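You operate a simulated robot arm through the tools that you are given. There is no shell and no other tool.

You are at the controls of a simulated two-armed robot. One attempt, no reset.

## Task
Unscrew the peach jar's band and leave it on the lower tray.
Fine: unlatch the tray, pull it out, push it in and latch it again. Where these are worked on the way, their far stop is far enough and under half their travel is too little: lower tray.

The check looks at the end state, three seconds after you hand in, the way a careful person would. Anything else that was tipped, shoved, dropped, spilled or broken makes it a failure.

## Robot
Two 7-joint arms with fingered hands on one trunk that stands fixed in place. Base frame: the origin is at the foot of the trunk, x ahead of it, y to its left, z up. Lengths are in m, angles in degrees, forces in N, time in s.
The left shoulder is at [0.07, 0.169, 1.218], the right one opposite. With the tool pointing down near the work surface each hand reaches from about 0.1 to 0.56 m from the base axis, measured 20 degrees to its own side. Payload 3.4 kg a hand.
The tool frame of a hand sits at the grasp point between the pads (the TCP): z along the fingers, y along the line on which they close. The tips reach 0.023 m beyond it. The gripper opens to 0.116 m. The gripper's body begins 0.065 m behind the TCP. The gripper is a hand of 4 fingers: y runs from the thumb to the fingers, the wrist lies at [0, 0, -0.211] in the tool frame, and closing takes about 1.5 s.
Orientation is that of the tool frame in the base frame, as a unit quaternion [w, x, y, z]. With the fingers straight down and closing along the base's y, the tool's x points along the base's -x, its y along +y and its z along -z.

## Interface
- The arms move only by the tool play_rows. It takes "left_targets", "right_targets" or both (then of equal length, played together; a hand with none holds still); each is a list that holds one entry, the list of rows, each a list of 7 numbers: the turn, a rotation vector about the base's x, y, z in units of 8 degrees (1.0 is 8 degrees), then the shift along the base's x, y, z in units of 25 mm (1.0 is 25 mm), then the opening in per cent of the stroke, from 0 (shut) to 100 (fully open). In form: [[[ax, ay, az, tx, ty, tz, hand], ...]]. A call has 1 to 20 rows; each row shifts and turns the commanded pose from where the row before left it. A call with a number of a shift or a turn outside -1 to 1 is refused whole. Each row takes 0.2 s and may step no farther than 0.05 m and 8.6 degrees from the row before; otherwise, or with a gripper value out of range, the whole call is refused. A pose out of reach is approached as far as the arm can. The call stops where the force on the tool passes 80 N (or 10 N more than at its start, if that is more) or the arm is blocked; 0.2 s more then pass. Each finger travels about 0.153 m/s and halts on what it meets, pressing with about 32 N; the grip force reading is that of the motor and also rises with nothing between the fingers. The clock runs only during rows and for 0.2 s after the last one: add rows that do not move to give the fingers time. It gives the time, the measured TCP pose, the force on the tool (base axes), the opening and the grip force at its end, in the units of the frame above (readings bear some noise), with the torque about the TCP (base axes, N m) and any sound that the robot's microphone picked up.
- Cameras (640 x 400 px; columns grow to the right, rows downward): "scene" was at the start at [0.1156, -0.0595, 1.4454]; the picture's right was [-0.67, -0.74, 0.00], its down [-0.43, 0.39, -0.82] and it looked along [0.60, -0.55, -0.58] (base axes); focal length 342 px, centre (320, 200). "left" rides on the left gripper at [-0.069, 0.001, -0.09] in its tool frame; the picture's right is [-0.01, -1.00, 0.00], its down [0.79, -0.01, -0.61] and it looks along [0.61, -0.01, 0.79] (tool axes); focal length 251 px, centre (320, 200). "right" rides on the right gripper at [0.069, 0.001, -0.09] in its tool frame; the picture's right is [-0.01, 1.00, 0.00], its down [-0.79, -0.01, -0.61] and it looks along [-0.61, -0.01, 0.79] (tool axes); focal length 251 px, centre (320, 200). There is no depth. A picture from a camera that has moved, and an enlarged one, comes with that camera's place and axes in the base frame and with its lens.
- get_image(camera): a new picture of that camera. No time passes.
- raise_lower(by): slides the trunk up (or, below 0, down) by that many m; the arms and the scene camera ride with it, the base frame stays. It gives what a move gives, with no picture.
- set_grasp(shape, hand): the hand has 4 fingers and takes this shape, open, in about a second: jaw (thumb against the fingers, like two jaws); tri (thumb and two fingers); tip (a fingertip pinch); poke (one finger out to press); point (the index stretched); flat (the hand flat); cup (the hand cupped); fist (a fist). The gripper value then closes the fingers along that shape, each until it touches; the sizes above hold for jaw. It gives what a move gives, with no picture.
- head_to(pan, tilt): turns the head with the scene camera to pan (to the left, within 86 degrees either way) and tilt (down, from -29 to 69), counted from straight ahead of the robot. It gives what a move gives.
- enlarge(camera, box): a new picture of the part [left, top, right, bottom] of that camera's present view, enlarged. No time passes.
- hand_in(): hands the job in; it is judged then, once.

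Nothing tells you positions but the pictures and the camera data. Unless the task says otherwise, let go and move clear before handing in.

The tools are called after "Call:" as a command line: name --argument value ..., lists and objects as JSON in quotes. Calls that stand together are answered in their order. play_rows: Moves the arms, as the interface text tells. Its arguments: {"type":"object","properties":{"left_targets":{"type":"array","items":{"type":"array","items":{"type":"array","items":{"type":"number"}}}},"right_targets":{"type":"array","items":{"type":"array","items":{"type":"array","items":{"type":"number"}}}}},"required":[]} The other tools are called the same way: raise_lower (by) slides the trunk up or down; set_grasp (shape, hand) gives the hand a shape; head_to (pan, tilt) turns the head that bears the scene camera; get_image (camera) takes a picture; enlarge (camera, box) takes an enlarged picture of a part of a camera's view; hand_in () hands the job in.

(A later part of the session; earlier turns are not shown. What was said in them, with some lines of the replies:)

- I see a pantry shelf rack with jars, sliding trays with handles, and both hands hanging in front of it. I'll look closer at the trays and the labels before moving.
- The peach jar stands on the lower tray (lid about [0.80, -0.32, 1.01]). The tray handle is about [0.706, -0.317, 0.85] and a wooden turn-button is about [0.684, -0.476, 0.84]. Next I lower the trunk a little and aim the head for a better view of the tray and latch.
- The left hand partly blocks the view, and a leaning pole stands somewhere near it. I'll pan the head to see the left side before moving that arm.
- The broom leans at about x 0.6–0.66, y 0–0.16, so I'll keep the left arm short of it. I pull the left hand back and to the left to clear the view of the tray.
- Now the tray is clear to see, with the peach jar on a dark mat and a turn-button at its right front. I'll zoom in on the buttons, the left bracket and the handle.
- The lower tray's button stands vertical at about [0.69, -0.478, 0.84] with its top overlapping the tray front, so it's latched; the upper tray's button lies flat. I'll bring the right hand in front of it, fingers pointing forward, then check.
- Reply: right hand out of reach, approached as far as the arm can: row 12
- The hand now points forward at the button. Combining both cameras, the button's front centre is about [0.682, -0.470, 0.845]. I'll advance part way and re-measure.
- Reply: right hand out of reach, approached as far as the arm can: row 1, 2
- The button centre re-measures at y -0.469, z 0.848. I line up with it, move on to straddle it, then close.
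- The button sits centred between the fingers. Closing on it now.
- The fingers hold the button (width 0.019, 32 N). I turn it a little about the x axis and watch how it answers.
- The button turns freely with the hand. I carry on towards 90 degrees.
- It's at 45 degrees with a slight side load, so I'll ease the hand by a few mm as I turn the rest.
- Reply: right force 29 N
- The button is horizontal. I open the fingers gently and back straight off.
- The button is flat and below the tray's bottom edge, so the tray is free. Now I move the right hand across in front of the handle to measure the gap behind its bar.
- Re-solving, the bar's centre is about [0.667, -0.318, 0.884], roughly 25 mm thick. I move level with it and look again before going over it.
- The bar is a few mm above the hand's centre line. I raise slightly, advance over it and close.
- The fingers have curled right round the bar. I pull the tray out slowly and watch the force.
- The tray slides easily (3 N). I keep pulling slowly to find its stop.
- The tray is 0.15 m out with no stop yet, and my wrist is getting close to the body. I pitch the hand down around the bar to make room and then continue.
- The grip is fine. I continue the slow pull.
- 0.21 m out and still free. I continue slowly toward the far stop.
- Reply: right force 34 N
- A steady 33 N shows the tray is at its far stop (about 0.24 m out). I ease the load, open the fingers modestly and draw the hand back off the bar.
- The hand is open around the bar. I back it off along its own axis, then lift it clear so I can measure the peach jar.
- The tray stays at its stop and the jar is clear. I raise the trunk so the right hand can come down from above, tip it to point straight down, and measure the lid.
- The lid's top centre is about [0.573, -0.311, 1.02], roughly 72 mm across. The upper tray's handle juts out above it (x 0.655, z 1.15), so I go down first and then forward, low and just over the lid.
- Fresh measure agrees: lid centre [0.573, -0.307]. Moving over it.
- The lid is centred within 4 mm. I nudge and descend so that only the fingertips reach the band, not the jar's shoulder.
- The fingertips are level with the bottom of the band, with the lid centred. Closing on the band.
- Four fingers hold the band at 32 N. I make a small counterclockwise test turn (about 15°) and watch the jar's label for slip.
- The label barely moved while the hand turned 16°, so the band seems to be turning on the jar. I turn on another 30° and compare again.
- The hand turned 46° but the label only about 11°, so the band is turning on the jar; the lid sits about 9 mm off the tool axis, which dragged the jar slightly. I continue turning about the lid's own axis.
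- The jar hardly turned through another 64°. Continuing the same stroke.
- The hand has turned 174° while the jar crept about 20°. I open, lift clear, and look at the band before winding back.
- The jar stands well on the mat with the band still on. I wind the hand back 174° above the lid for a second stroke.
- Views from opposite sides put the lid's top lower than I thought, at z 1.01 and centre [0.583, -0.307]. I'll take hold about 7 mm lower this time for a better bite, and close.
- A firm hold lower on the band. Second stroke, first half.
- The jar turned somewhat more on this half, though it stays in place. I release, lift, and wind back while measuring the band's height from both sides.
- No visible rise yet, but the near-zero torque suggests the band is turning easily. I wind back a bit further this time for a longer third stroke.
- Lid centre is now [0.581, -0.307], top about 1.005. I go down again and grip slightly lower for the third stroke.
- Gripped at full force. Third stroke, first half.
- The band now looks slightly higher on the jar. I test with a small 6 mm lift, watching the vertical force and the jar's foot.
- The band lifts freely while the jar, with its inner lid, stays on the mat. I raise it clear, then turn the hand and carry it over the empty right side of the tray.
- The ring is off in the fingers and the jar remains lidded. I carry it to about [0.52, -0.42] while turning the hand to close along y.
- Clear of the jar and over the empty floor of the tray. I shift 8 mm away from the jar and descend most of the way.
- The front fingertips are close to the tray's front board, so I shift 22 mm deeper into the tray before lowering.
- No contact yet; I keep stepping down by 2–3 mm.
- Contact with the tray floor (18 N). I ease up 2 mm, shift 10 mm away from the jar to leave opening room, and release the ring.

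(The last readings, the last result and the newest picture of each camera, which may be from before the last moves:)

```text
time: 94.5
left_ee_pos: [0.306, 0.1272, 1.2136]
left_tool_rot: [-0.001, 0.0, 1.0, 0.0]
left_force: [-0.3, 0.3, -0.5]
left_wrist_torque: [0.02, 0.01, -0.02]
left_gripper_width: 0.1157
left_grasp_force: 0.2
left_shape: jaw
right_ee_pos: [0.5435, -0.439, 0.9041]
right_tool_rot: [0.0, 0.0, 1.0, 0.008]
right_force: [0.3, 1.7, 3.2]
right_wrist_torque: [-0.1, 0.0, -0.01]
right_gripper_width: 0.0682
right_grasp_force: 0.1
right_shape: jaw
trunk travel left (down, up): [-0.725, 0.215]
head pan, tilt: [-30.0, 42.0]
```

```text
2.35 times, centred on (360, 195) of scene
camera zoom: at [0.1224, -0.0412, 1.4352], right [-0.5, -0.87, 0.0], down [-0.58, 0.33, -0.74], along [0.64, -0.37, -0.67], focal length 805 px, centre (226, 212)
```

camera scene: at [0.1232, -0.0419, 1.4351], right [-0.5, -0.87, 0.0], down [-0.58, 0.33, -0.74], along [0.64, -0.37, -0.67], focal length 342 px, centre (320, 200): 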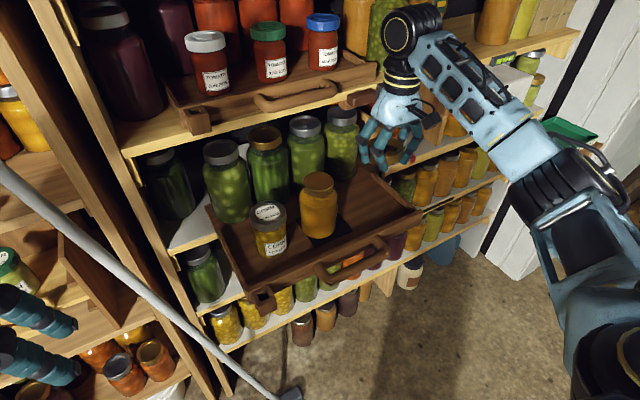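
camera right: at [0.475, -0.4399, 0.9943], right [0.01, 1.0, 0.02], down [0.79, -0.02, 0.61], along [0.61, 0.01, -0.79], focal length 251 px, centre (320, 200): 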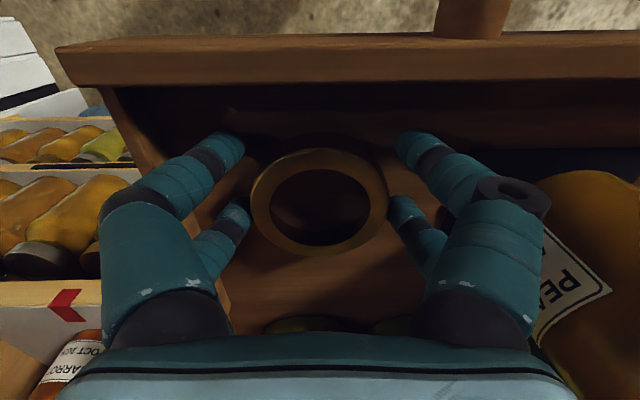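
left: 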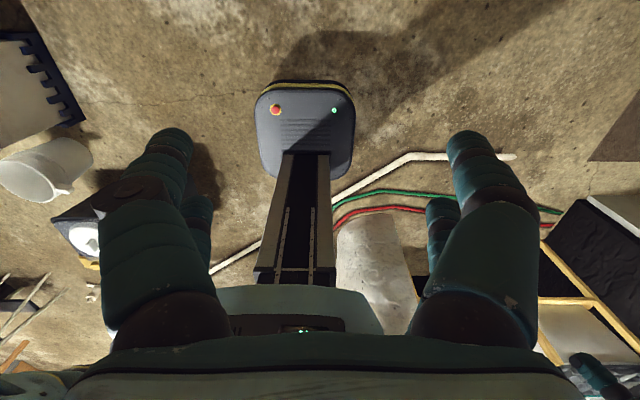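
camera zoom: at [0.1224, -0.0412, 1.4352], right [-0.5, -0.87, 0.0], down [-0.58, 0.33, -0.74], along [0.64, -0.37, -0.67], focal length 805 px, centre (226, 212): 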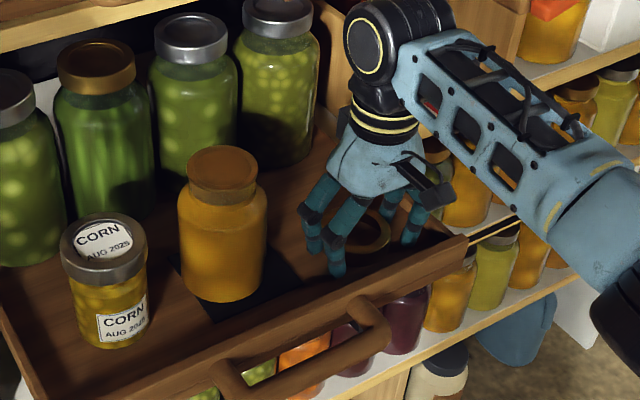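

The ring lies flat on the tray floor. I open a touch more and lift straight up.

Call:
play_rows --right_targets '[[[0, 0, 0, 0, 0, 0, 68], [0, 0, 0, 0, 0, 0, 68], [0, 0, 0, 0, 0, 0.3, 68], [0, 0, 0, 0, 0, 0.5, 68], [0, 0, 0, 0, 0, 0.8, 68], [0, 0, 0, 0, 0, 1, 68], [0, 0, 0, 0, 0, 1, 68]]]'

Call:
get_image --camera "right"

Call:
enlarge --camera "scene" --box '[200, 110, 460, 310]'

```text
time: 96.1
left_ee_pos: [0.307, 0.1269, 1.2135]
left_tool_rot: [0.0, 0.0, 1.0, 0.0]
left_force: [0.3, -0.6, -0.2]
left_wrist_torque: [0.02, -0.01, -0.01]
left_gripper_width: 0.1159
left_grasp_force: 0.0
left_shape: jaw
right_ee_pos: [0.5427, -0.4388, 0.994]
right_tool_rot: [0.0, 0.0, 1.0, 0.008]
right_force: [-0.7, -0.6, -0.1]
right_wrist_torque: [0.01, -0.01, 0.0]
right_gripper_width: 0.0783
right_grasp_force: 0.0
right_shape: jaw
trunk travel left (down, up): [-0.725, 0.215]
head pan, tilt: [-30.0, 42.0]
```

```text
taken
camera right: at [0.4739, -0.4399, 1.0847], right [0.01, 1.0, 0.02], down [0.79, -0.02, 0.61], along [0.61, 0.01, -0.79], focal length 251 px, centre (320, 200)
```

right: 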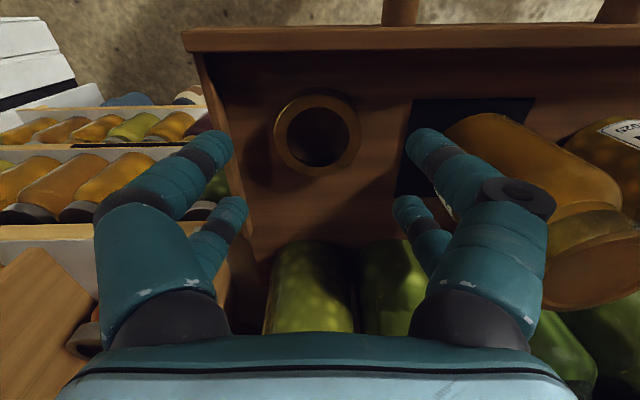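

```text
2.00 times, centred on (330, 210) of scene
camera zoom: at [0.1227, -0.0415, 1.4351], right [-0.5, -0.87, 0.0], down [-0.58, 0.33, -0.74], along [0.64, -0.37, -0.67], focal length 684 px, centre (300, 180)
```

zoom: 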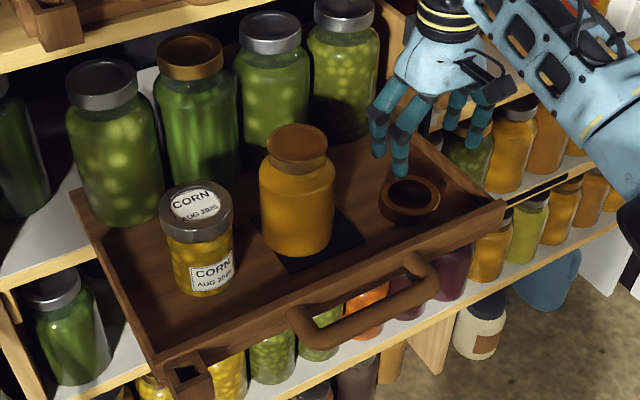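

The band rests on the lower tray next to the jar. I'll now restore the tray: withdraw the right hand up and back, turn it for the handle, and look.

Call:
play_rows --right_targets '[[[0, 0, 0, 0, 0, 1, 60], [0, 0, 0, 0, 0, 1, 60], [0, 0, 0, 0, 0, 1, 60], [0, 0, 0, -0.6, 0, 1, 50], [0, 0, 0, -0.9, 0, 0.6, 50], [0, 0, -1, -0.65, 0.35, 0.3, 50], [0, 0, -1, -0.65, 0.45, 0.3, 50], [0, 0, -1, -0.65, 0.45, 0.3, 50], [0, 0, -1, -0.65, 0.45, 0.3, 50], [0, 0, -1, -0.65, 0.45, 0.3, 50], [0, 0, -1, -0.65, 0.45, 0.3, 50], [0, 0, -1, -0.6, 0.45, 0.3, 50], [0, 0, -1, -0.6, 0.45, 0.3, 50], [0, 0, -1, -0.6, 0.45, 0.2, 50], [0, 0, -1, 0, 0.45, 0, 50], [0, 0, -1, 0, 0.45, 0, 50], [0, 0, -0.35, 0, 0.4, 0, 50]]]'

Call:
get_image --camera "scene"

```text
time: 99.7
left_ee_pos: [0.308, 0.1268, 1.2153]
left_tool_rot: [0.0, 0.0, 1.0, 0.0]
left_force: [0.4, 0.2, 0.3]
left_wrist_torque: [0.0, 0.0, -0.03]
left_gripper_width: 0.116
left_grasp_force: 0.0
left_shape: jaw
right_ee_pos: [0.3638, -0.3078, 1.1741]
right_tool_rot: [0.006, 0.713, 0.702, 0.006]
right_force: [0.2, 0.3, 0.0]
right_wrist_torque: [0.0, 0.01, -0.01]
right_gripper_width: 0.0586
right_grasp_force: 0.2
right_shape: jaw
trunk travel left (down, up): [-0.725, 0.215]
head pan, tilt: [-30.0, 42.0]
```

```text
taken
camera scene: at [0.1229, -0.0417, 1.4351], right [-0.5, -0.87, 0.0], down [-0.58, 0.33, -0.74], along [0.64, -0.37, -0.67], focal length 342 px, centre (320, 200)
```

scene: 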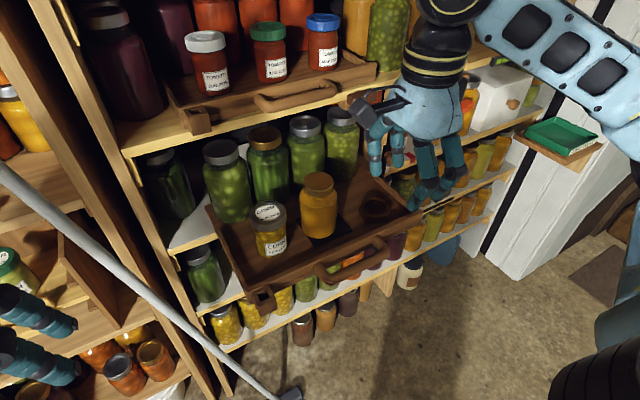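

Call:
play_rows --right_targets '[[[0, -0.95, 0, 0, -0.1, 0.1, 34], [0, -0.95, 0, 0, -0.1, 0.1, 34], [0, -0.95, 0, 0, -0.1, 0.1, 34], [0, -0.97, 0, 0, -0.1, 0.1, 34], [0, 0, -0.1, 0, 0, 0, 34]]]'

Call:
raise_lower --by -0.2

Call:
get_image --camera "right"

Call:
get_image --camera "scene"

```text
time: 100.9
left_ee_pos: [0.307, 0.1269, 1.2149]
left_tool_rot: [0.0, 0.0, 1.0, 0.0]
left_force: [0.2, -0.3, 0.2]
left_wrist_torque: [0.01, 0.0, -0.02]
left_gripper_width: 0.1157
left_grasp_force: 0.0
left_shape: jaw
right_ee_pos: [0.3643, -0.319, 1.1838]
right_tool_rot: [0.193, 0.69, 0.67, 0.193]
right_force: [0.6, -1.0, 0.3]
right_wrist_torque: [0.02, -0.01, 0.0]
right_gripper_width: 0.0395
right_grasp_force: 0.0
right_shape: jaw
trunk travel left (down, up): [-0.725, 0.215]
head pan, tilt: [-30.0, 42.0]
```

```text
time: 103.1
left_ee_pos: [0.3066, 0.1266, 1.0141]
left_tool_rot: [0.0, -0.001, 1.0, 0.0]
left_force: [0.3, 1.1, 0.5]
left_wrist_torque: [-0.01, 0.0, -0.02]
left_gripper_width: 0.1157
left_grasp_force: 0.0
left_shape: jaw
right_ee_pos: [0.3641, -0.3185, 0.9842]
right_tool_rot: [0.193, 0.69, 0.67, 0.193]
right_force: [-0.4, 0.1, 0.5]
right_wrist_torque: [0.0, 0.0, 0.0]
right_gripper_width: 0.0396
right_grasp_force: 0.1
right_shape: jaw
trunk travel left (down, up): [-0.525, 0.415]
head pan, tilt: [-30.0, 42.0]
```

```text
taken
camera right: at [0.3189, -0.2495, 1.0618], right [0.85, -0.04, 0.52], down [-0.34, -0.79, 0.51], along [0.4, -0.61, -0.68], focal length 251 px, centre (320, 200)
```

right: 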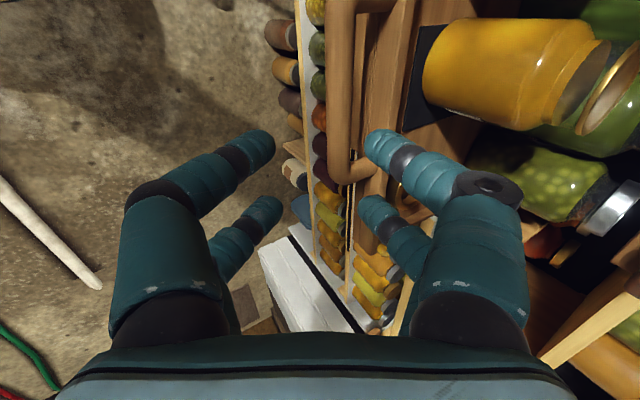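

```text
taken
camera scene: at [0.1228, -0.042, 1.2352], right [-0.5, -0.87, 0.0], down [-0.58, 0.33, -0.74], along [0.64, -0.37, -0.67], focal length 342 px, centre (320, 200)
```

scene: 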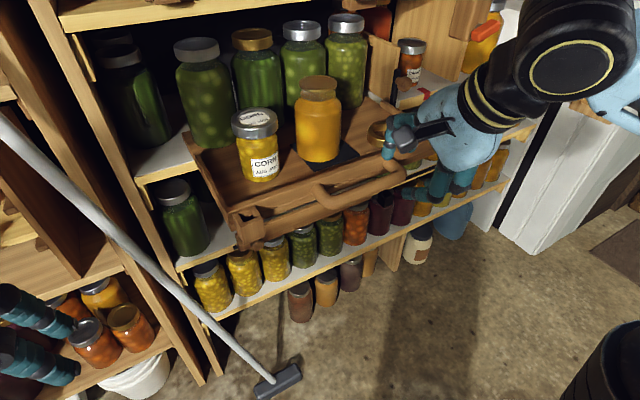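

The hand is back in the same pose as when it left the handle. I correct a 2° yaw and follow the same line back onto the bar.

Call:
play_rows --right_targets '[[[0, 0, 0.3, 0.52, 0, -0.86, 36], [0, 0, 0, 0.52, 0, -0.86, 36], [0, 0, 0, 0.3, 0, -0.5, 36], [0, 0, 0, 0, 0, 0, 36]]]'

Call:
get_image --camera "right"

Call:
enlarge --camera "scene" --box '[220, 80, 480, 260]'

```text
time: 104.1
left_ee_pos: [0.3066, 0.1264, 1.0145]
left_tool_rot: [0.0, 0.0, 1.0, -0.001]
left_force: [0.2, -0.3, -1.6]
left_wrist_torque: [0.02, 0.0, 0.02]
left_gripper_width: 0.1161
left_grasp_force: 0.1
left_shape: jaw
right_ee_pos: [0.3974, -0.3178, 0.9293]
right_tool_rot: [0.188, 0.676, 0.685, 0.196]
right_force: [-0.9, 0.4, 0.7]
right_wrist_torque: [0.03, -0.01, 0.01]
right_gripper_width: 0.0414
right_grasp_force: 0.1
right_shape: jaw
trunk travel left (down, up): [-0.525, 0.415]
head pan, tilt: [-30.0, 42.0]
```

```text
taken
camera right: at [0.349, -0.2513, 1.0062], right [0.85, 0.0, 0.52], down [-0.31, -0.8, 0.51], along [0.42, -0.6, -0.68], focal length 251 px, centre (320, 200)
```

right: 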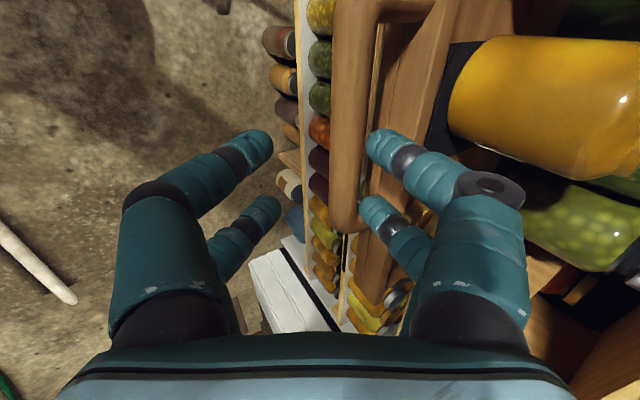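

```text
2.22 times, centred on (350, 170) of scene
camera zoom: at [0.1227, -0.042, 1.2351], right [-0.5, -0.87, 0.0], down [-0.58, 0.33, -0.74], along [0.64, -0.37, -0.67], focal length 760 px, centre (253, 267)
```

zoom: 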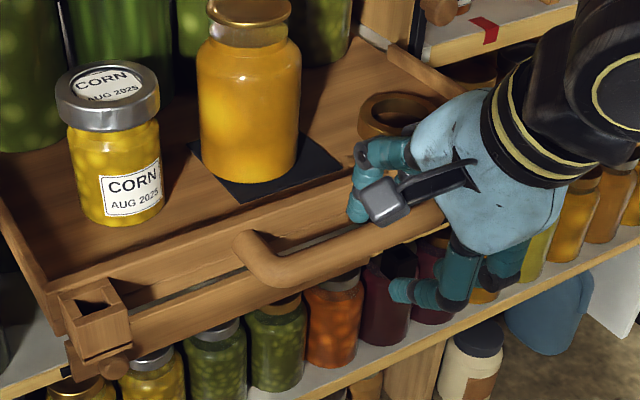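

The bar lies slightly toward the upper fingers, so I shift about 8 mm across before sliding down over it.

Call:
play_rows --right_targets '[[[0, 0, 0, 0.26, 0, 0.16, 38], [0, 0, 0, 0.35, 0, -0.576, 38], [0, 0, 0, 0.35, 0, -0.576, 38], [0, 0, 0, 0.35, 0, -0.576, 38], [0, 0, 0, 0, 0, 0, 38]]]'

Call:
get_image --camera "right"

Call:
enlarge --camera "scene" --box '[220, 80, 480, 260]'

```text
time: 105.3
left_ee_pos: [0.3082, 0.1268, 1.0136]
left_tool_rot: [0.0, 0.0, 1.0, 0.0]
left_force: [0.0, -0.4, -0.5]
left_wrist_torque: [0.0, -0.03, -0.01]
left_gripper_width: 0.1161
left_grasp_force: 0.1
left_shape: jaw
right_ee_pos: [0.429, -0.3165, 0.8893]
right_tool_rot: [0.189, 0.676, 0.685, 0.196]
right_force: [-0.2, 0.6, -0.4]
right_wrist_torque: [-0.03, 0.02, 0.03]
right_gripper_width: 0.0438
right_grasp_force: 0.1
right_shape: jaw
trunk travel left (down, up): [-0.525, 0.415]
head pan, tilt: [-30.0, 42.0]
```

```text
taken
camera right: at [0.3815, -0.2497, 0.9673], right [0.85, 0.0, 0.52], down [-0.31, -0.8, 0.51], along [0.42, -0.6, -0.68], focal length 251 px, centre (320, 200)
```

right: 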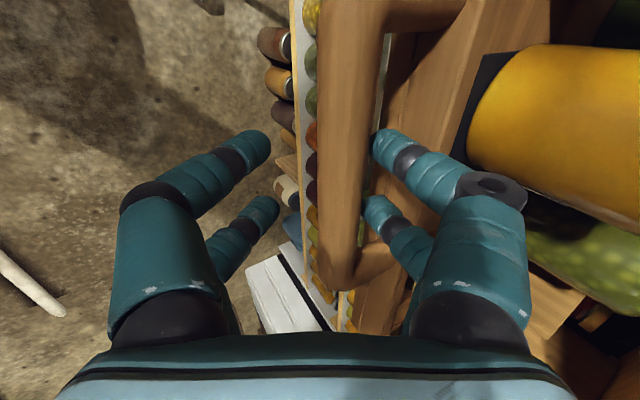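

```text
2.22 times, centred on (350, 170) of scene
camera zoom: at [0.1226, -0.042, 1.2352], right [-0.5, -0.87, 0.0], down [-0.58, 0.33, -0.74], along [0.64, -0.37, -0.67], focal length 760 px, centre (253, 267)
```

zoom: 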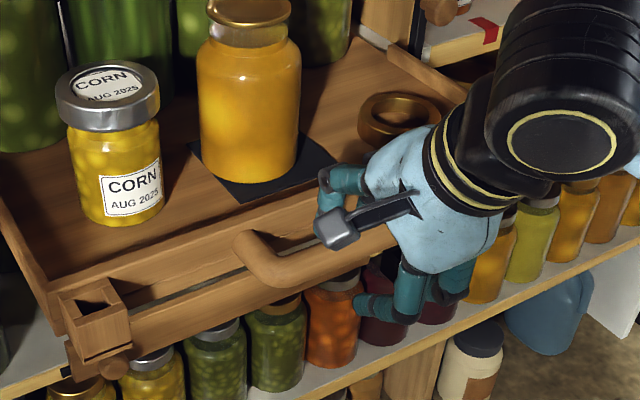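

Call:
play_rows --right_targets '[[[0, 0, 0, 0, 0, 0, 20], [0, 0, 0, 0, 0, 0, 10], [0, 0, 0, 0, 0, 0, 5], [0, 0, 0, 0, 0, 0, 5], [0, 0, 0, 0, 0, 0, 5]]]'

Call:
get_image --camera "right"

Call:
enlarge --camera "scene" --box '[220, 80, 480, 260]'

```text
time: 106.5
left_ee_pos: [0.3081, 0.127, 1.0125]
left_tool_rot: [-0.001, 0.0, 1.0, 0.0]
left_force: [-0.4, -0.1, -0.8]
left_wrist_torque: [-0.02, 0.02, 0.0]
left_gripper_width: 0.116
left_grasp_force: 0.0
left_shape: jaw
right_ee_pos: [0.4306, -0.3171, 0.8906]
right_tool_rot: [0.189, 0.676, 0.685, 0.197]
right_force: [10.6, -0.2, 10.3]
right_wrist_torque: [-0.02, -0.25, -0.02]
right_gripper_width: 0.0085
right_grasp_force: 0.1
right_shape: jaw
trunk travel left (down, up): [-0.525, 0.415]
head pan, tilt: [-30.0, 42.0]
```

```text
taken
camera right: at [0.3827, -0.2492, 0.9675], right [0.85, 0.0, 0.52], down [-0.31, -0.8, 0.51], along [0.42, -0.6, -0.68], focal length 251 px, centre (320, 200)
```

right: 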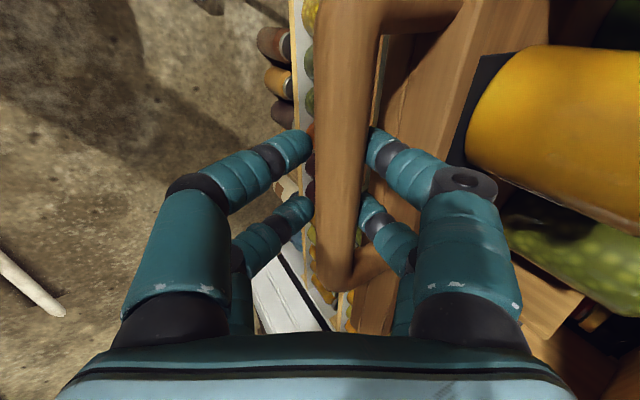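

```text
2.22 times, centred on (350, 170) of scene
camera zoom: at [0.124, -0.0414, 1.2351], right [-0.5, -0.87, 0.0], down [-0.58, 0.33, -0.74], along [0.64, -0.37, -0.67], focal length 760 px, centre (253, 267)
```

zoom: 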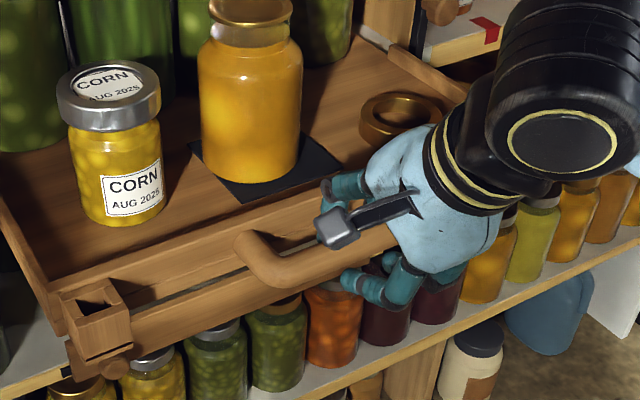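

The bar is gripped. Now I push the tray in slowly, levelling the hand as I go.

Call:
play_rows --right_targets '[[[0, 0, 0, 0.1, 0, 0, 5], [0, -0.3, 0, 0.2, 0, 0, 5], [0, -0.4, 0, 0.3, 0, 0, 5], [0, -0.4, 0, 0.3, 0, 0, 5], [0, -0.4, 0, 0.3, 0, 0, 5], [0, -0.4, 0, 0.3, 0, 0, 5], [0, -0.4, 0, 0.3, 0, 0, 5], [0, -0.4, 0, 0.3, 0, 0, 5], [0, -0.4, 0, 0.3, 0, 0, 5], [0, -0.4, 0, 0.3, 0, 0, 5], [0, 0, 0, 0.2, 0, 0, 5], [0, 0, 0, 0.1, 0, 0, 5]]]'

Call:
get_image --camera "scene"

```text
time: 109.1
left_ee_pos: [0.3071, 0.1269, 1.0128]
left_tool_rot: [0.0, 0.0, 1.0, -0.001]
left_force: [0.2, -0.5, 0.7]
left_wrist_torque: [-0.01, -0.05, 0.03]
left_gripper_width: 0.1158
left_grasp_force: 0.1
left_shape: jaw
right_ee_pos: [0.5063, -0.3173, 0.8899]
right_tool_rot: [0.349, 0.608, 0.619, 0.354]
right_force: [-3.2, 0.7, -3.6]
right_wrist_torque: [0.01, 0.02, 0.03]
right_gripper_width: 0.0065
right_grasp_force: 0.1
right_shape: jaw
trunk travel left (down, up): [-0.525, 0.415]
head pan, tilt: [-30.0, 42.0]
```

```text
taken
camera scene: at [0.1231, -0.0423, 1.2351], right [-0.5, -0.87, 0.0], down [-0.58, 0.33, -0.74], along [0.64, -0.37, -0.67], focal length 342 px, centre (320, 200)
```

scene: 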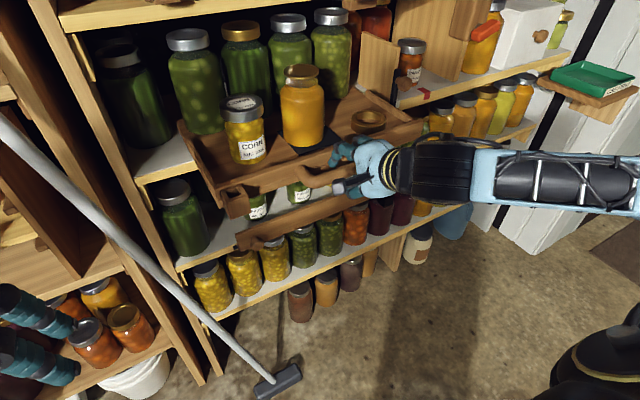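

All jars and the ring ride along steadily. Continuing the push.

Call:
play_rows --right_targets '[[[0, 0, 0, 0.1, 0, 0, 5], [0, -0.3, 0, 0.2, 0, 0, 5], [0, -0.4, 0, 0.3, 0, 0, 5], [0, -0.4, 0, 0.3, 0, 0, 5], [0, -0.4, 0, 0.3, 0, 0, 5], [0, -0.4, 0, 0.3, 0, 0, 5], [0, -0.4, 0, 0.3, 0, 0, 5], [0, -0.4, 0, 0.3, 0, 0, 5], [0, -0.4, 0, 0.3, 0, 0, 5], [0, -0.4, 0, 0.3, 0, 0, 5], [0, 0, 0, 0.3, 0, 0, 5], [0, 0, 0, 0.3, 0, 0, 5], [0, 0, 0, 0.2, 0, 0, 5], [0, 0, 0, 0.1, 0, 0, 5]]]'

Call:
get_image --camera "scene"

```text
time: 112.1
left_ee_pos: [0.3062, 0.1268, 1.0151]
left_tool_rot: [0.0, -0.001, 1.0, 0.0]
left_force: [-0.2, 0.7, -0.3]
left_wrist_torque: [0.04, 0.0, 0.0]
left_gripper_width: 0.1162
left_grasp_force: 0.1
left_shape: jaw
right_ee_pos: [0.5954, -0.3184, 0.8909]
right_tool_rot: [0.489, 0.504, 0.517, 0.49]
right_force: [-3.0, 0.7, -0.9]
right_wrist_torque: [0.02, -0.04, 0.01]
right_gripper_width: 0.0059
right_grasp_force: 0.1
right_shape: jaw
trunk travel left (down, up): [-0.525, 0.415]
head pan, tilt: [-30.0, 42.0]
```

```text
taken
camera scene: at [0.1224, -0.0419, 1.2352], right [-0.5, -0.87, 0.0], down [-0.58, 0.33, -0.74], along [0.64, -0.37, -0.67], focal length 342 px, centre (320, 200)
```

scene: 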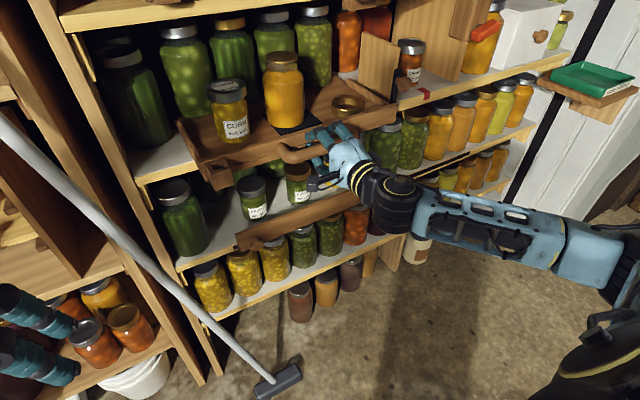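

Call:
play_rows --right_targets '[[[0, 0, 0, 0.1, 0, 0, 5], [0, 0, 0, 0.2, 0, 0, 5], [0, 0, 0, 0.3, 0, 0, 5], [0, 0, 0, 0.3, 0, 0, 5], [0, 0, 0, 0.3, 0, 0, 5], [0, 0, 0, 0.3, 0, 0, 5], [0, 0, 0, 0.3, 0, 0, 5], [0, 0, 0, 0.2, 0, 0, 5], [0, 0, 0, 0.2, 0, 0, 5], [0, 0, 0, 0.1, 0, 0, 5], [0, 0, 0, 0.1, 0, 0, 5], [0, 0, 0, 0.1, 0, 0, 5], [0, 0, 0, 0.1, 0, 0, 5], [0, 0, 0, 0, 0, 0, 5]]]'

Call:
get_image --camera "scene"

```text
time: 115.1
left_ee_pos: [0.3066, 0.1258, 1.0131]
left_tool_rot: [0.0, 0.0, 1.0, 0.0]
left_force: [-0.1, 0.6, -0.2]
left_wrist_torque: [0.0, 0.01, 0.03]
left_gripper_width: 0.1158
left_grasp_force: 0.1
left_shape: jaw
right_ee_pos: [0.6596, -0.3181, 0.8914]
right_tool_rot: [0.488, 0.505, 0.516, 0.491]
right_force: [-1.6, -0.6, -0.7]
right_wrist_torque: [0.02, -0.02, -0.05]
right_gripper_width: 0.0057
right_grasp_force: 0.0
right_shape: jaw
trunk travel left (down, up): [-0.525, 0.415]
head pan, tilt: [-30.0, 42.0]
```

```text
taken
camera scene: at [0.1225, -0.0421, 1.2351], right [-0.5, -0.87, 0.0], down [-0.58, 0.33, -0.74], along [0.64, -0.37, -0.67], focal length 342 px, centre (320, 200)
```

scene: 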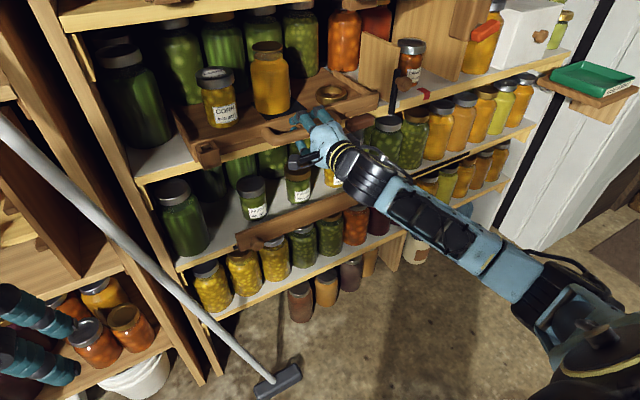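

Still free. I inch on until I feel the closed stop.

Call:
play_rows --right_targets '[[[0, 0, 0, 0.1, 0, 0, 5], [0, 0, 0, 0.1, 0, 0, 5], [0, 0, 0, 0.1, 0, 0, 5], [0, 0, 0, 0, 0, 0, 5]]]'

Call:
play_rows --right_targets '[[[0, 0, 0, 0.1, 0, 0, 5], [0, 0, 0, 0.1, 0, 0, 5], [0, 0, 0, 0, 0, 0, 5]]]'

Call:
enlarge --camera "scene" --box '[160, 30, 420, 200]'

```text
time: 116.1
left_ee_pos: [0.3062, 0.1271, 1.0142]
left_tool_rot: [0.0, 0.001, 1.0, 0.0]
left_force: [-0.2, 0.4, -0.3]
left_wrist_torque: [-0.02, -0.01, -0.01]
left_gripper_width: 0.1159
left_grasp_force: 0.0
left_shape: jaw
right_ee_pos: [0.6676, -0.3179, 0.8911]
right_tool_rot: [0.489, 0.504, 0.516, 0.491]
right_force: [-1.9, 0.6, -0.3]
right_wrist_torque: [-0.01, -0.01, -0.03]
right_gripper_width: 0.0058
right_grasp_force: 0.1
right_shape: jaw
trunk travel left (down, up): [-0.525, 0.415]
head pan, tilt: [-30.0, 42.0]
```

```text
time: 116.9
left_ee_pos: [0.3072, 0.1266, 1.0138]
left_tool_rot: [0.0, 0.0, 1.0, 0.001]
left_force: [-0.1, -0.2, -0.4]
left_wrist_torque: [0.0, -0.01, 0.02]
left_gripper_width: 0.1157
left_grasp_force: 0.1
left_shape: jaw
right_ee_pos: [0.6735, -0.3179, 0.8904]
right_tool_rot: [0.488, 0.505, 0.516, 0.49]
right_force: [-1.8, -1.0, -0.3]
right_wrist_torque: [-0.02, 0.01, -0.03]
right_gripper_width: 0.006
right_grasp_force: 0.0
right_shape: jaw
trunk travel left (down, up): [-0.525, 0.415]
head pan, tilt: [-30.0, 42.0]
```

```text
2.35 times, centred on (290, 115) of scene
camera zoom: at [0.1225, -0.0421, 1.2351], right [-0.5, -0.87, 0.0], down [-0.58, 0.33, -0.74], along [0.64, -0.37, -0.67], focal length 805 px, centre (391, 400)
```

zoom: 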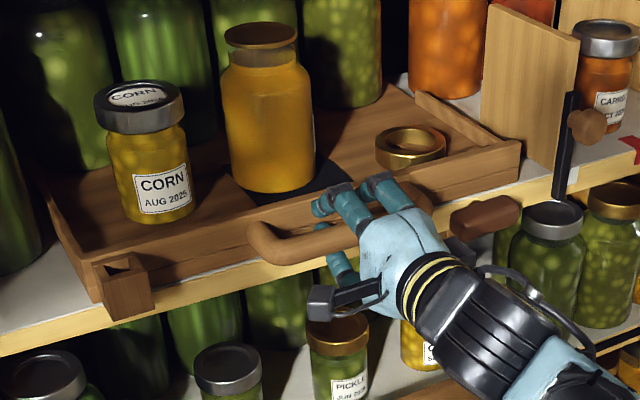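

Call:
play_rows --right_targets '[[[0, 0, 0, 0.1, 0, 0, 5], [0, 0, 0, 0.1, 0, 0, 5], [0, 0, 0, 0.1, 0, 0, 5], [0, 0, 0, 0, 0, 0, 5]]]'

```text
time: 117.9
left_ee_pos: [0.3072, 0.1266, 1.0138]
left_tool_rot: [0.0, 0.0, 1.0, 0.0]
left_force: [0.5, -0.4, -0.7]
left_wrist_torque: [0.01, 0.03, -0.04]
left_gripper_width: 0.1159
left_grasp_force: 0.0
left_shape: jaw
right_ee_pos: [0.6799, -0.3183, 0.8904]
right_tool_rot: [0.488, 0.505, 0.516, 0.49]
right_force: [-6.0, 1.2, -1.2]
right_wrist_torque: [0.01, 0.01, -0.02]
right_gripper_width: 0.0057
right_grasp_force: 0.1
right_shape: jaw
trunk travel left (down, up): [-0.525, 0.415]
head pan, tilt: [-30.0, 42.0]
```

Call:
play_rows --right_targets '[[[0, 0, 0, 0.1, 0, 0, 5], [0, 0, 0, 0.1, 0, 0, 5], [0, 0, 0, 0, 0, 0, 5]]]'

Call:
enlarge --camera "scene" --box '[160, 30, 420, 200]'

```text
time: 118.7
left_ee_pos: [0.3037, 0.1268, 1.0157]
left_tool_rot: [0.002, 0.0, 1.0, -0.001]
left_force: [-1.3, -0.5, 1.0]
left_wrist_torque: [0.01, -0.03, 0.0]
left_gripper_width: 0.1159
left_grasp_force: 0.0
left_shape: jaw
right_ee_pos: [0.6816, -0.3192, 0.892]
right_tool_rot: [0.489, 0.504, 0.515, 0.491]
right_force: [-21.3, -0.1, -5.2]
right_wrist_torque: [-0.05, 0.28, 0.08]
right_gripper_width: 0.0075
right_grasp_force: 25.9
right_shape: jaw
trunk travel left (down, up): [-0.525, 0.415]
head pan, tilt: [-30.0, 42.0]
```

```text
2.35 times, centred on (290, 115) of scene
camera zoom: at [0.1192, -0.0424, 1.2354], right [-0.5, -0.87, 0.0], down [-0.58, 0.34, -0.74], along [0.65, -0.37, -0.67], focal length 805 px, centre (391, 400)
```

zoom: 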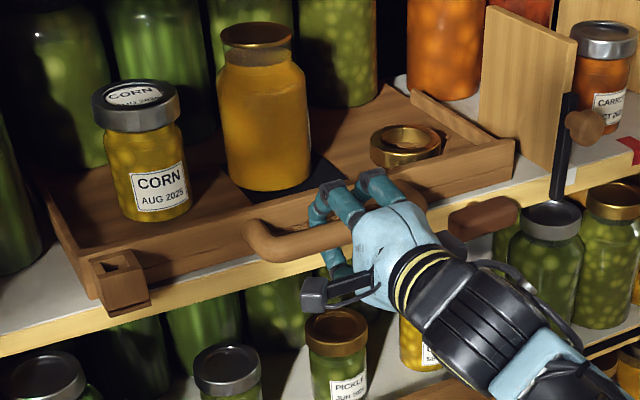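

21 N of resistance: the tray is at its closed stop. I relax, open, and back away.

Call:
play_rows --right_targets '[[[0, 0, 0, -0.15, 0, 0, 5], [0, 0, 0, 0, 0, 0, 25], [0, 0, 0, 0, 0, 0, 48], [0, 0, 0, 0, 0, 0, 48], [0, 0, 0, -0.5, 0, 0, 48], [0, 0, 0, -0.8, 0, 0, 48], [0, 0, 0, -0.9, 0, 0, 48], [0, 0, 0, -0.9, 0, 0, 48], [0, 0, 0, 0, 0, 0, 48]]]'

Call:
head_to --pan -27 --tilt 34

Call:
get_image --camera "scene"

Call:
enlarge --camera "scene" --box '[120, 80, 400, 255]'

```text
time: 120.7
left_ee_pos: [0.3062, 0.1266, 1.0135]
left_tool_rot: [0.0, 0.0, 1.0, 0.0]
left_force: [0.3, -0.1, -0.2]
left_wrist_torque: [-0.02, 0.0, 0.0]
left_gripper_width: 0.1156
left_grasp_force: 0.1
left_shape: jaw
right_ee_pos: [0.6044, -0.3198, 0.8887]
right_tool_rot: [0.488, 0.505, 0.516, 0.49]
right_force: [0.6, -0.5, 0.7]
right_wrist_torque: [0.02, 0.01, 0.01]
right_gripper_width: 0.0553
right_grasp_force: 0.1
right_shape: jaw
trunk travel left (down, up): [-0.525, 0.415]
head pan, tilt: [-30.0, 42.0]
```

```text
time: 121.4
left_ee_pos: [0.3072, 0.1276, 1.0145]
left_tool_rot: [0.0, 0.0, 1.0, 0.0]
left_force: [0.0, 0.6, -0.3]
left_wrist_torque: [0.0, -0.01, -0.02]
left_gripper_width: 0.116
left_grasp_force: 0.0
left_shape: jaw
right_ee_pos: [0.6034, -0.3194, 0.8909]
right_tool_rot: [0.488, 0.505, 0.516, 0.491]
right_force: [-1.3, 0.1, 0.6]
right_wrist_torque: [0.0, 0.0, -0.02]
right_gripper_width: 0.0554
right_grasp_force: 0.1
right_shape: jaw
trunk travel left (down, up): [-0.525, 0.415]
head pan, tilt: [-27.0, 34.0]
```

```text
taken
camera scene: at [0.1293, -0.0405, 1.2471], right [-0.45, -0.89, 0.0], down [-0.5, 0.25, -0.83], along [0.74, -0.38, -0.56], focal length 342 px, centre (320, 200)
```

scene: 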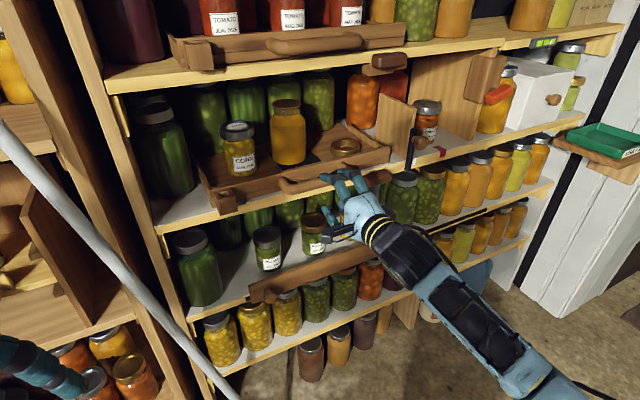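

```text
2.29 times, centred on (260, 168) of scene
camera zoom: at [0.1293, -0.0405, 1.2471], right [-0.45, -0.89, 0.0], down [-0.5, 0.25, -0.83], along [0.74, -0.38, -0.56], focal length 782 px, centre (457, 274)
```

zoom: 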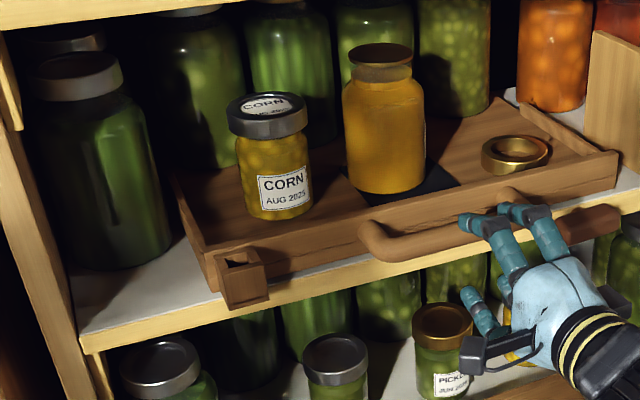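

The tray is exactly back in its starting place, with the ring and jars standing on it. Now I move to the button to turn it upright again.

Call:
play_rows --right_targets '[[[0, -0.3, 0, -0.8, -0.8, 0, 45], [0, 0, 0, 0, -0.9, -0.2, 45], [0, 0, 0, 0, -0.9, -0.25, 45], [0, 0, 0, 0, -0.9, -0.25, 45], [0, 0, 0, 0, -0.9, -0.25, 45], [0, 0, 0, 0, -0.9, -0.25, 45], [0, 0, 0, 0, -0.8, -0.25, 45], [0, 0, 0, 0, 0, 0, 45]]]'

Call:
get_image --camera "right"

Call:
enlarge --camera "scene" --box '[320, 120, 480, 240]'

```text
time: 123.2
left_ee_pos: [0.3075, 0.1274, 1.0136]
left_tool_rot: [0.0, 0.0, 1.0, 0.001]
left_force: [-0.2, -0.9, 0.2]
left_wrist_torque: [-0.01, -0.03, -0.01]
left_gripper_width: 0.1159
left_grasp_force: 0.1
left_shape: jaw
right_ee_pos: [0.583, -0.4717, 0.853]
right_tool_rot: [0.5, 0.493, 0.506, 0.501]
right_force: [0.9, 0.2, -0.1]
right_wrist_torque: [0.01, -0.02, 0.0]
right_gripper_width: 0.0528
right_grasp_force: 0.0
right_shape: jaw
trunk travel left (down, up): [-0.525, 0.415]
head pan, tilt: [-27.0, 34.0]
```

```text
taken
camera right: at [0.4922, -0.4048, 0.853], right [0.0, 0.0, 1.0], down [-0.6, -0.8, 0.0], along [0.8, -0.6, 0.0], focal length 251 px, centre (320, 200)
```

right: 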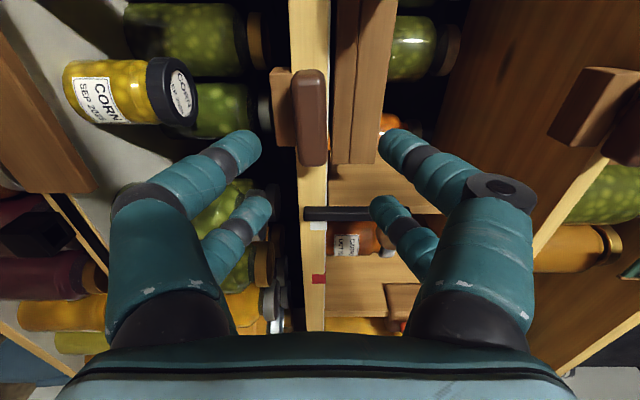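

```text
3.33 times, centred on (400, 180) of scene
camera zoom: at [0.1294, -0.0402, 1.2472], right [-0.45, -0.89, 0.0], down [-0.5, 0.25, -0.83], along [0.74, -0.38, -0.56], focal length 1140 px, centre (53, 267)
```

zoom: 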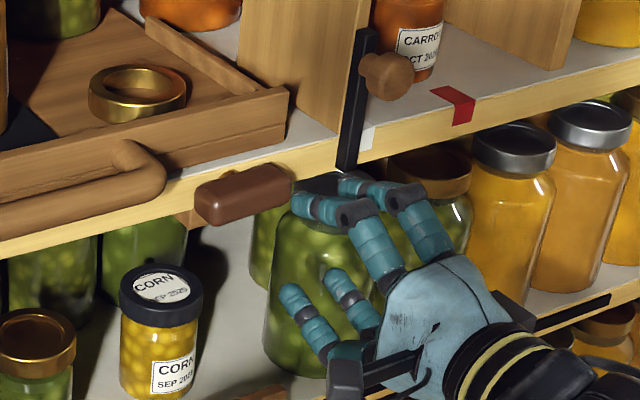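

The button's pivot is about 6 mm below the hand's centre, so I drop that much, advance and close on it.

Call:
play_rows --right_targets '[[[0, 0, 0, 0.3, 0.05, -0.25, 50], [0, 0, 0, 0.9, 0, 0, 50], [0, 0, 0, 0.9, 0, 0, 50], [0, 0, 0, 0.7, 0, 0, 50], [0, 0, 0, 0.6, 0, 0, 50], [0, 0, 0, 0, 0, 0, 50], [0, 0, 0, 0, 0, 0, 30], [0, 0, 0, 0, 0, 0, 15], [0, 0, 0, 0, 0, 0, 10], [0, 0, 0, 0, 0, 0, 10]]]'

Call:
get_image --camera "right"

Call:
enlarge --camera "scene" --box '[320, 120, 480, 240]'

```text
time: 125.4
left_ee_pos: [0.3063, 0.1274, 1.0131]
left_tool_rot: [0.0, 0.0, 1.0, 0.0]
left_force: [0.0, 0.4, 0.5]
left_wrist_torque: [0.01, 0.01, 0.0]
left_gripper_width: 0.1162
left_grasp_force: 0.0
left_shape: jaw
right_ee_pos: [0.6694, -0.4681, 0.8475]
right_tool_rot: [0.498, 0.494, 0.506, 0.502]
right_force: [1.3, -0.4, -1.5]
right_wrist_torque: [0.01, 0.06, 0.0]
right_gripper_width: 0.019
right_grasp_force: 32.4
right_shape: jaw
trunk travel left (down, up): [-0.525, 0.415]
head pan, tilt: [-27.0, 34.0]
```

```text
taken
camera right: at [0.5794, -0.402, 0.8476], right [0.0, 0.0, 1.0], down [-0.6, -0.8, 0.0], along [0.8, -0.6, 0.0], focal length 251 px, centre (320, 200)
```

right: 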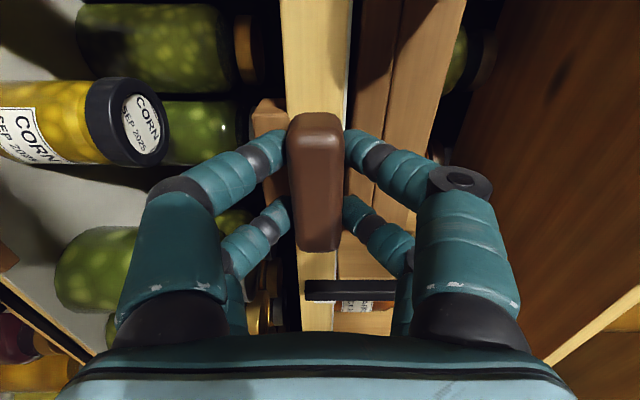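

```text
3.33 times, centred on (400, 180) of scene
camera zoom: at [0.1301, -0.0405, 1.2471], right [-0.45, -0.89, 0.0], down [-0.5, 0.25, -0.83], along [0.74, -0.38, -0.56], focal length 1140 px, centre (53, 267)
```

zoom: 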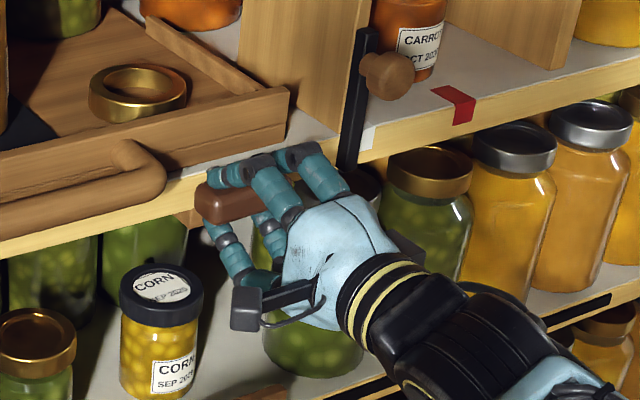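

Gripped with almost no side load. I turn it back toward upright, half way first.

Call:
play_rows --right_targets '[[[-0.6, 0, 0, 0, 0, 0, 10], [-0.95, 0, 0, 0, 0, 0, 10], [-0.95, 0, 0, 0, 0, 0, 10], [-0.95, 0, 0, 0, 0, 0, 10], [-0.95, 0, 0, 0, 0, 0, 10], [-0.95, 0, 0, 0, 0, 0, 10], [0, 0, 0, 0, 0, 0, 10]]]'

Call:
get_image --camera "right"

```text
time: 127.0
left_ee_pos: [0.3076, 0.1282, 1.0132]
left_tool_rot: [-0.001, -0.001, 1.0, -0.001]
left_force: [-0.2, 0.4, -1.0]
left_wrist_torque: [-0.01, -0.03, 0.02]
left_gripper_width: 0.1158
left_grasp_force: 0.1
left_shape: jaw
right_ee_pos: [0.6703, -0.4681, 0.8477]
right_tool_rot: [0.645, 0.276, 0.655, 0.28]
right_force: [3.4, 6.7, -1.8]
right_wrist_torque: [0.0, -0.01, 0.09]
right_gripper_width: 0.0189
right_grasp_force: 32.0
right_shape: jaw
trunk travel left (down, up): [-0.525, 0.415]
head pan, tilt: [-27.0, 34.0]
```

```text
taken
camera right: at [0.5792, -0.4198, 0.8007], right [0.0, 0.68, 0.73], down [-0.59, -0.59, 0.55], along [0.8, -0.43, 0.4], focal length 251 px, centre (320, 200)
```

right: 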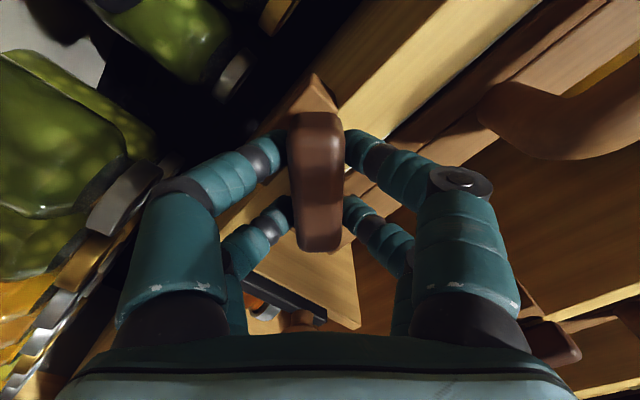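

Call:
play_rows --right_targets '[[[-0.95, 0, 0, 0, 0, 0, 10], [-0.95, 0, 0, 0, 0.02, 0, 10], [-0.95, 0, 0, 0, 0.02, 0, 10], [-0.95, 0, 0, 0, 0, 0, 10], [-0.95, 0, 0, 0, 0, 0, 10], [-0.95, 0, 0, 0, 0, 0, 10], [0, 0, 0, 0, 0, 0, 10]]]'

Call:
get_image --camera "right"

Call:
enlarge --camera "scene" --box '[320, 120, 480, 240]'

```text
time: 128.6
left_ee_pos: [0.3095, 0.1265, 1.0134]
left_tool_rot: [-0.001, 0.0, 1.0, 0.0]
left_force: [0.3, 0.0, -1.3]
left_wrist_torque: [-0.04, -0.01, -0.01]
left_gripper_width: 0.1157
left_grasp_force: 0.0
left_shape: jaw
right_ee_pos: [0.6709, -0.4688, 0.8448]
right_tool_rot: [0.701, 0.006, 0.713, 0.006]
right_force: [0.1, 5.5, -11.4]
right_wrist_torque: [0.02, 0.13, 0.09]
right_gripper_width: 0.019
right_grasp_force: 31.7
right_shape: jaw
trunk travel left (down, up): [-0.525, 0.415]
head pan, tilt: [-27.0, 34.0]
```

```text
taken
camera right: at [0.5792, -0.4675, 0.7785], right [0.0, 1.0, 0.03], down [-0.59, -0.02, 0.8], along [0.81, -0.02, 0.59], focal length 251 px, centre (320, 200)
```

right: 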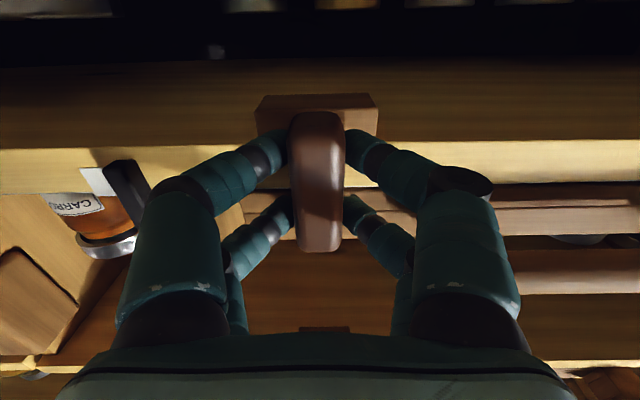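

```text
3.33 times, centred on (400, 180) of scene
camera zoom: at [0.1318, -0.0409, 1.2468], right [-0.45, -0.89, 0.0], down [-0.5, 0.25, -0.83], along [0.74, -0.38, -0.56], focal length 1140 px, centre (53, 267)
```

zoom: 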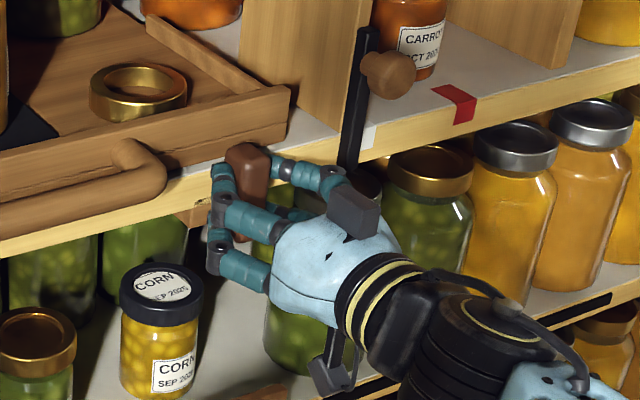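

The button is upright again over the tray's front. I add the last degree, release, and back off.

Call:
play_rows --right_targets '[[[-0.15, 0, 0, 0, 0, 0, 10], [0, 0, 0, 0, 0, 0.05, 10], [0, 0, 0, 0, 0, 0, 25], [0, 0, 0, 0, 0, 0, 50], [0, 0, 0, 0, 0, 0, 55], [0, 0, 0, -0.5, 0, 0, 55], [0, 0, 0, -0.9, 0, 0, 55], [0, 0, 0, -1, 0, 0, 55], [0, 0, 0, -1, 0, 0, 55], [0, 0, 0, -1, 0, 0, 55]]]'

Call:
get_image --camera "scene"

Call:
enlarge --camera "scene" --box '[340, 150, 420, 210]'

Call:
enlarge --camera "scene" --box '[120, 80, 400, 255]'

Call:
get_image --camera "right"

```text
time: 130.8
left_ee_pos: [0.306, 0.126, 1.014]
left_tool_rot: [-0.001, 0.0, 1.0, -0.001]
left_force: [0.2, 0.8, -0.2]
left_wrist_torque: [-0.01, -0.03, 0.0]
left_gripper_width: 0.1155
left_grasp_force: 0.0
left_shape: jaw
right_ee_pos: [0.5576, -0.4676, 0.8501]
right_tool_rot: [0.702, 0.0, 0.712, -0.002]
right_force: [-0.6, -0.3, -0.3]
right_wrist_torque: [-0.01, 0.03, 0.04]
right_gripper_width: 0.0633
right_grasp_force: 0.0
right_shape: jaw
trunk travel left (down, up): [-0.525, 0.415]
head pan, tilt: [-27.0, 34.0]
```

```text
taken
camera scene: at [0.1286, -0.0405, 1.2473], right [-0.45, -0.89, 0.0], down [-0.5, 0.25, -0.83], along [0.74, -0.38, -0.56], focal length 342 px, centre (320, 200)
```

scene: 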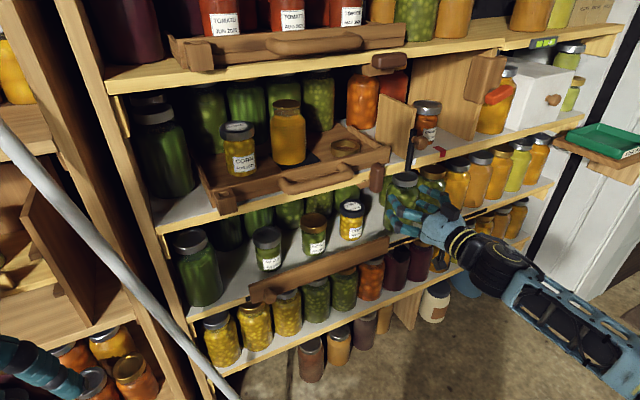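

```text
6.67 times, centred on (380, 180) of scene
camera zoom: at [0.1286, -0.0405, 1.2473], right [-0.45, -0.89, 0.0], down [-0.5, 0.25, -0.83], along [0.74, -0.38, -0.56], focal length 2280 px, centre (-80, 333)
```

zoom: 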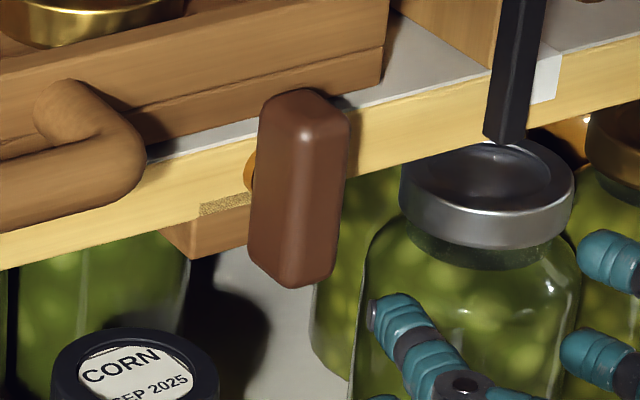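

```text
2.29 times, centred on (260, 168) of scene
camera zoom: at [0.1286, -0.0405, 1.2473], right [-0.45, -0.89, 0.0], down [-0.5, 0.25, -0.83], along [0.74, -0.38, -0.56], focal length 782 px, centre (457, 274)
```

zoom: 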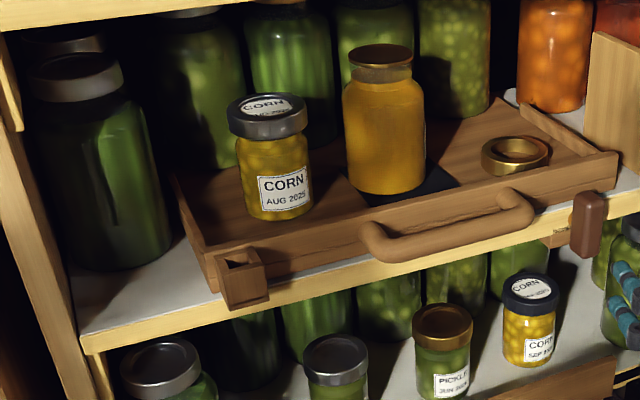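

```text
taken
camera right: at [0.4666, -0.4681, 0.7831], right [0.0, 1.0, 0.01], down [-0.6, 0.0, 0.8], along [0.8, 0.0, 0.6], focal length 251 px, centre (320, 200)
```

right: 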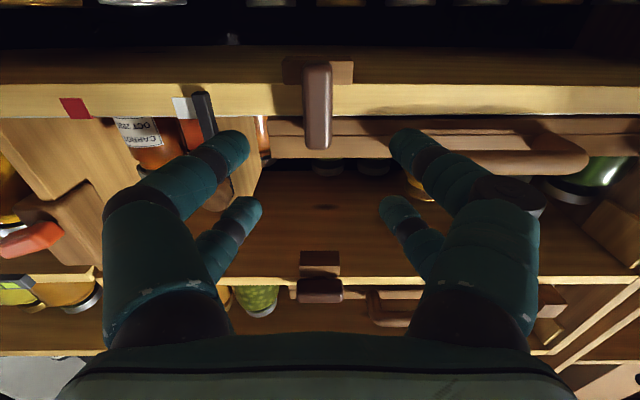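

The ring lies on the lower tray and the peach jar stands beside it with its lid still on. The tray is fully in, its button is upright as at the start, nothing else has moved, and both hands are clear. Handing in.

Call:
hand_in

```text
The job is handed in.
```

The peach jar's band is unscrewed and lying flat on the lower tray, to the right of the jar. The jar is upright on its mat with its inner lid still in place.

- **Tray:** I unlatched it and pulled it out to its far stop, about 0.24 m. After setting the band down I pushed it back in to its closed stop and turned the button upright again, so it is latched as it was at the start.
- **Jar:** it crept while I turned the band. It is now about 1 cm from where it stood and has turned roughly 100°, so its label faces right instead of forward.
- **Everything else:** in the last pictures nothing else had been tipped, dropped or moved, and both hands were clear.
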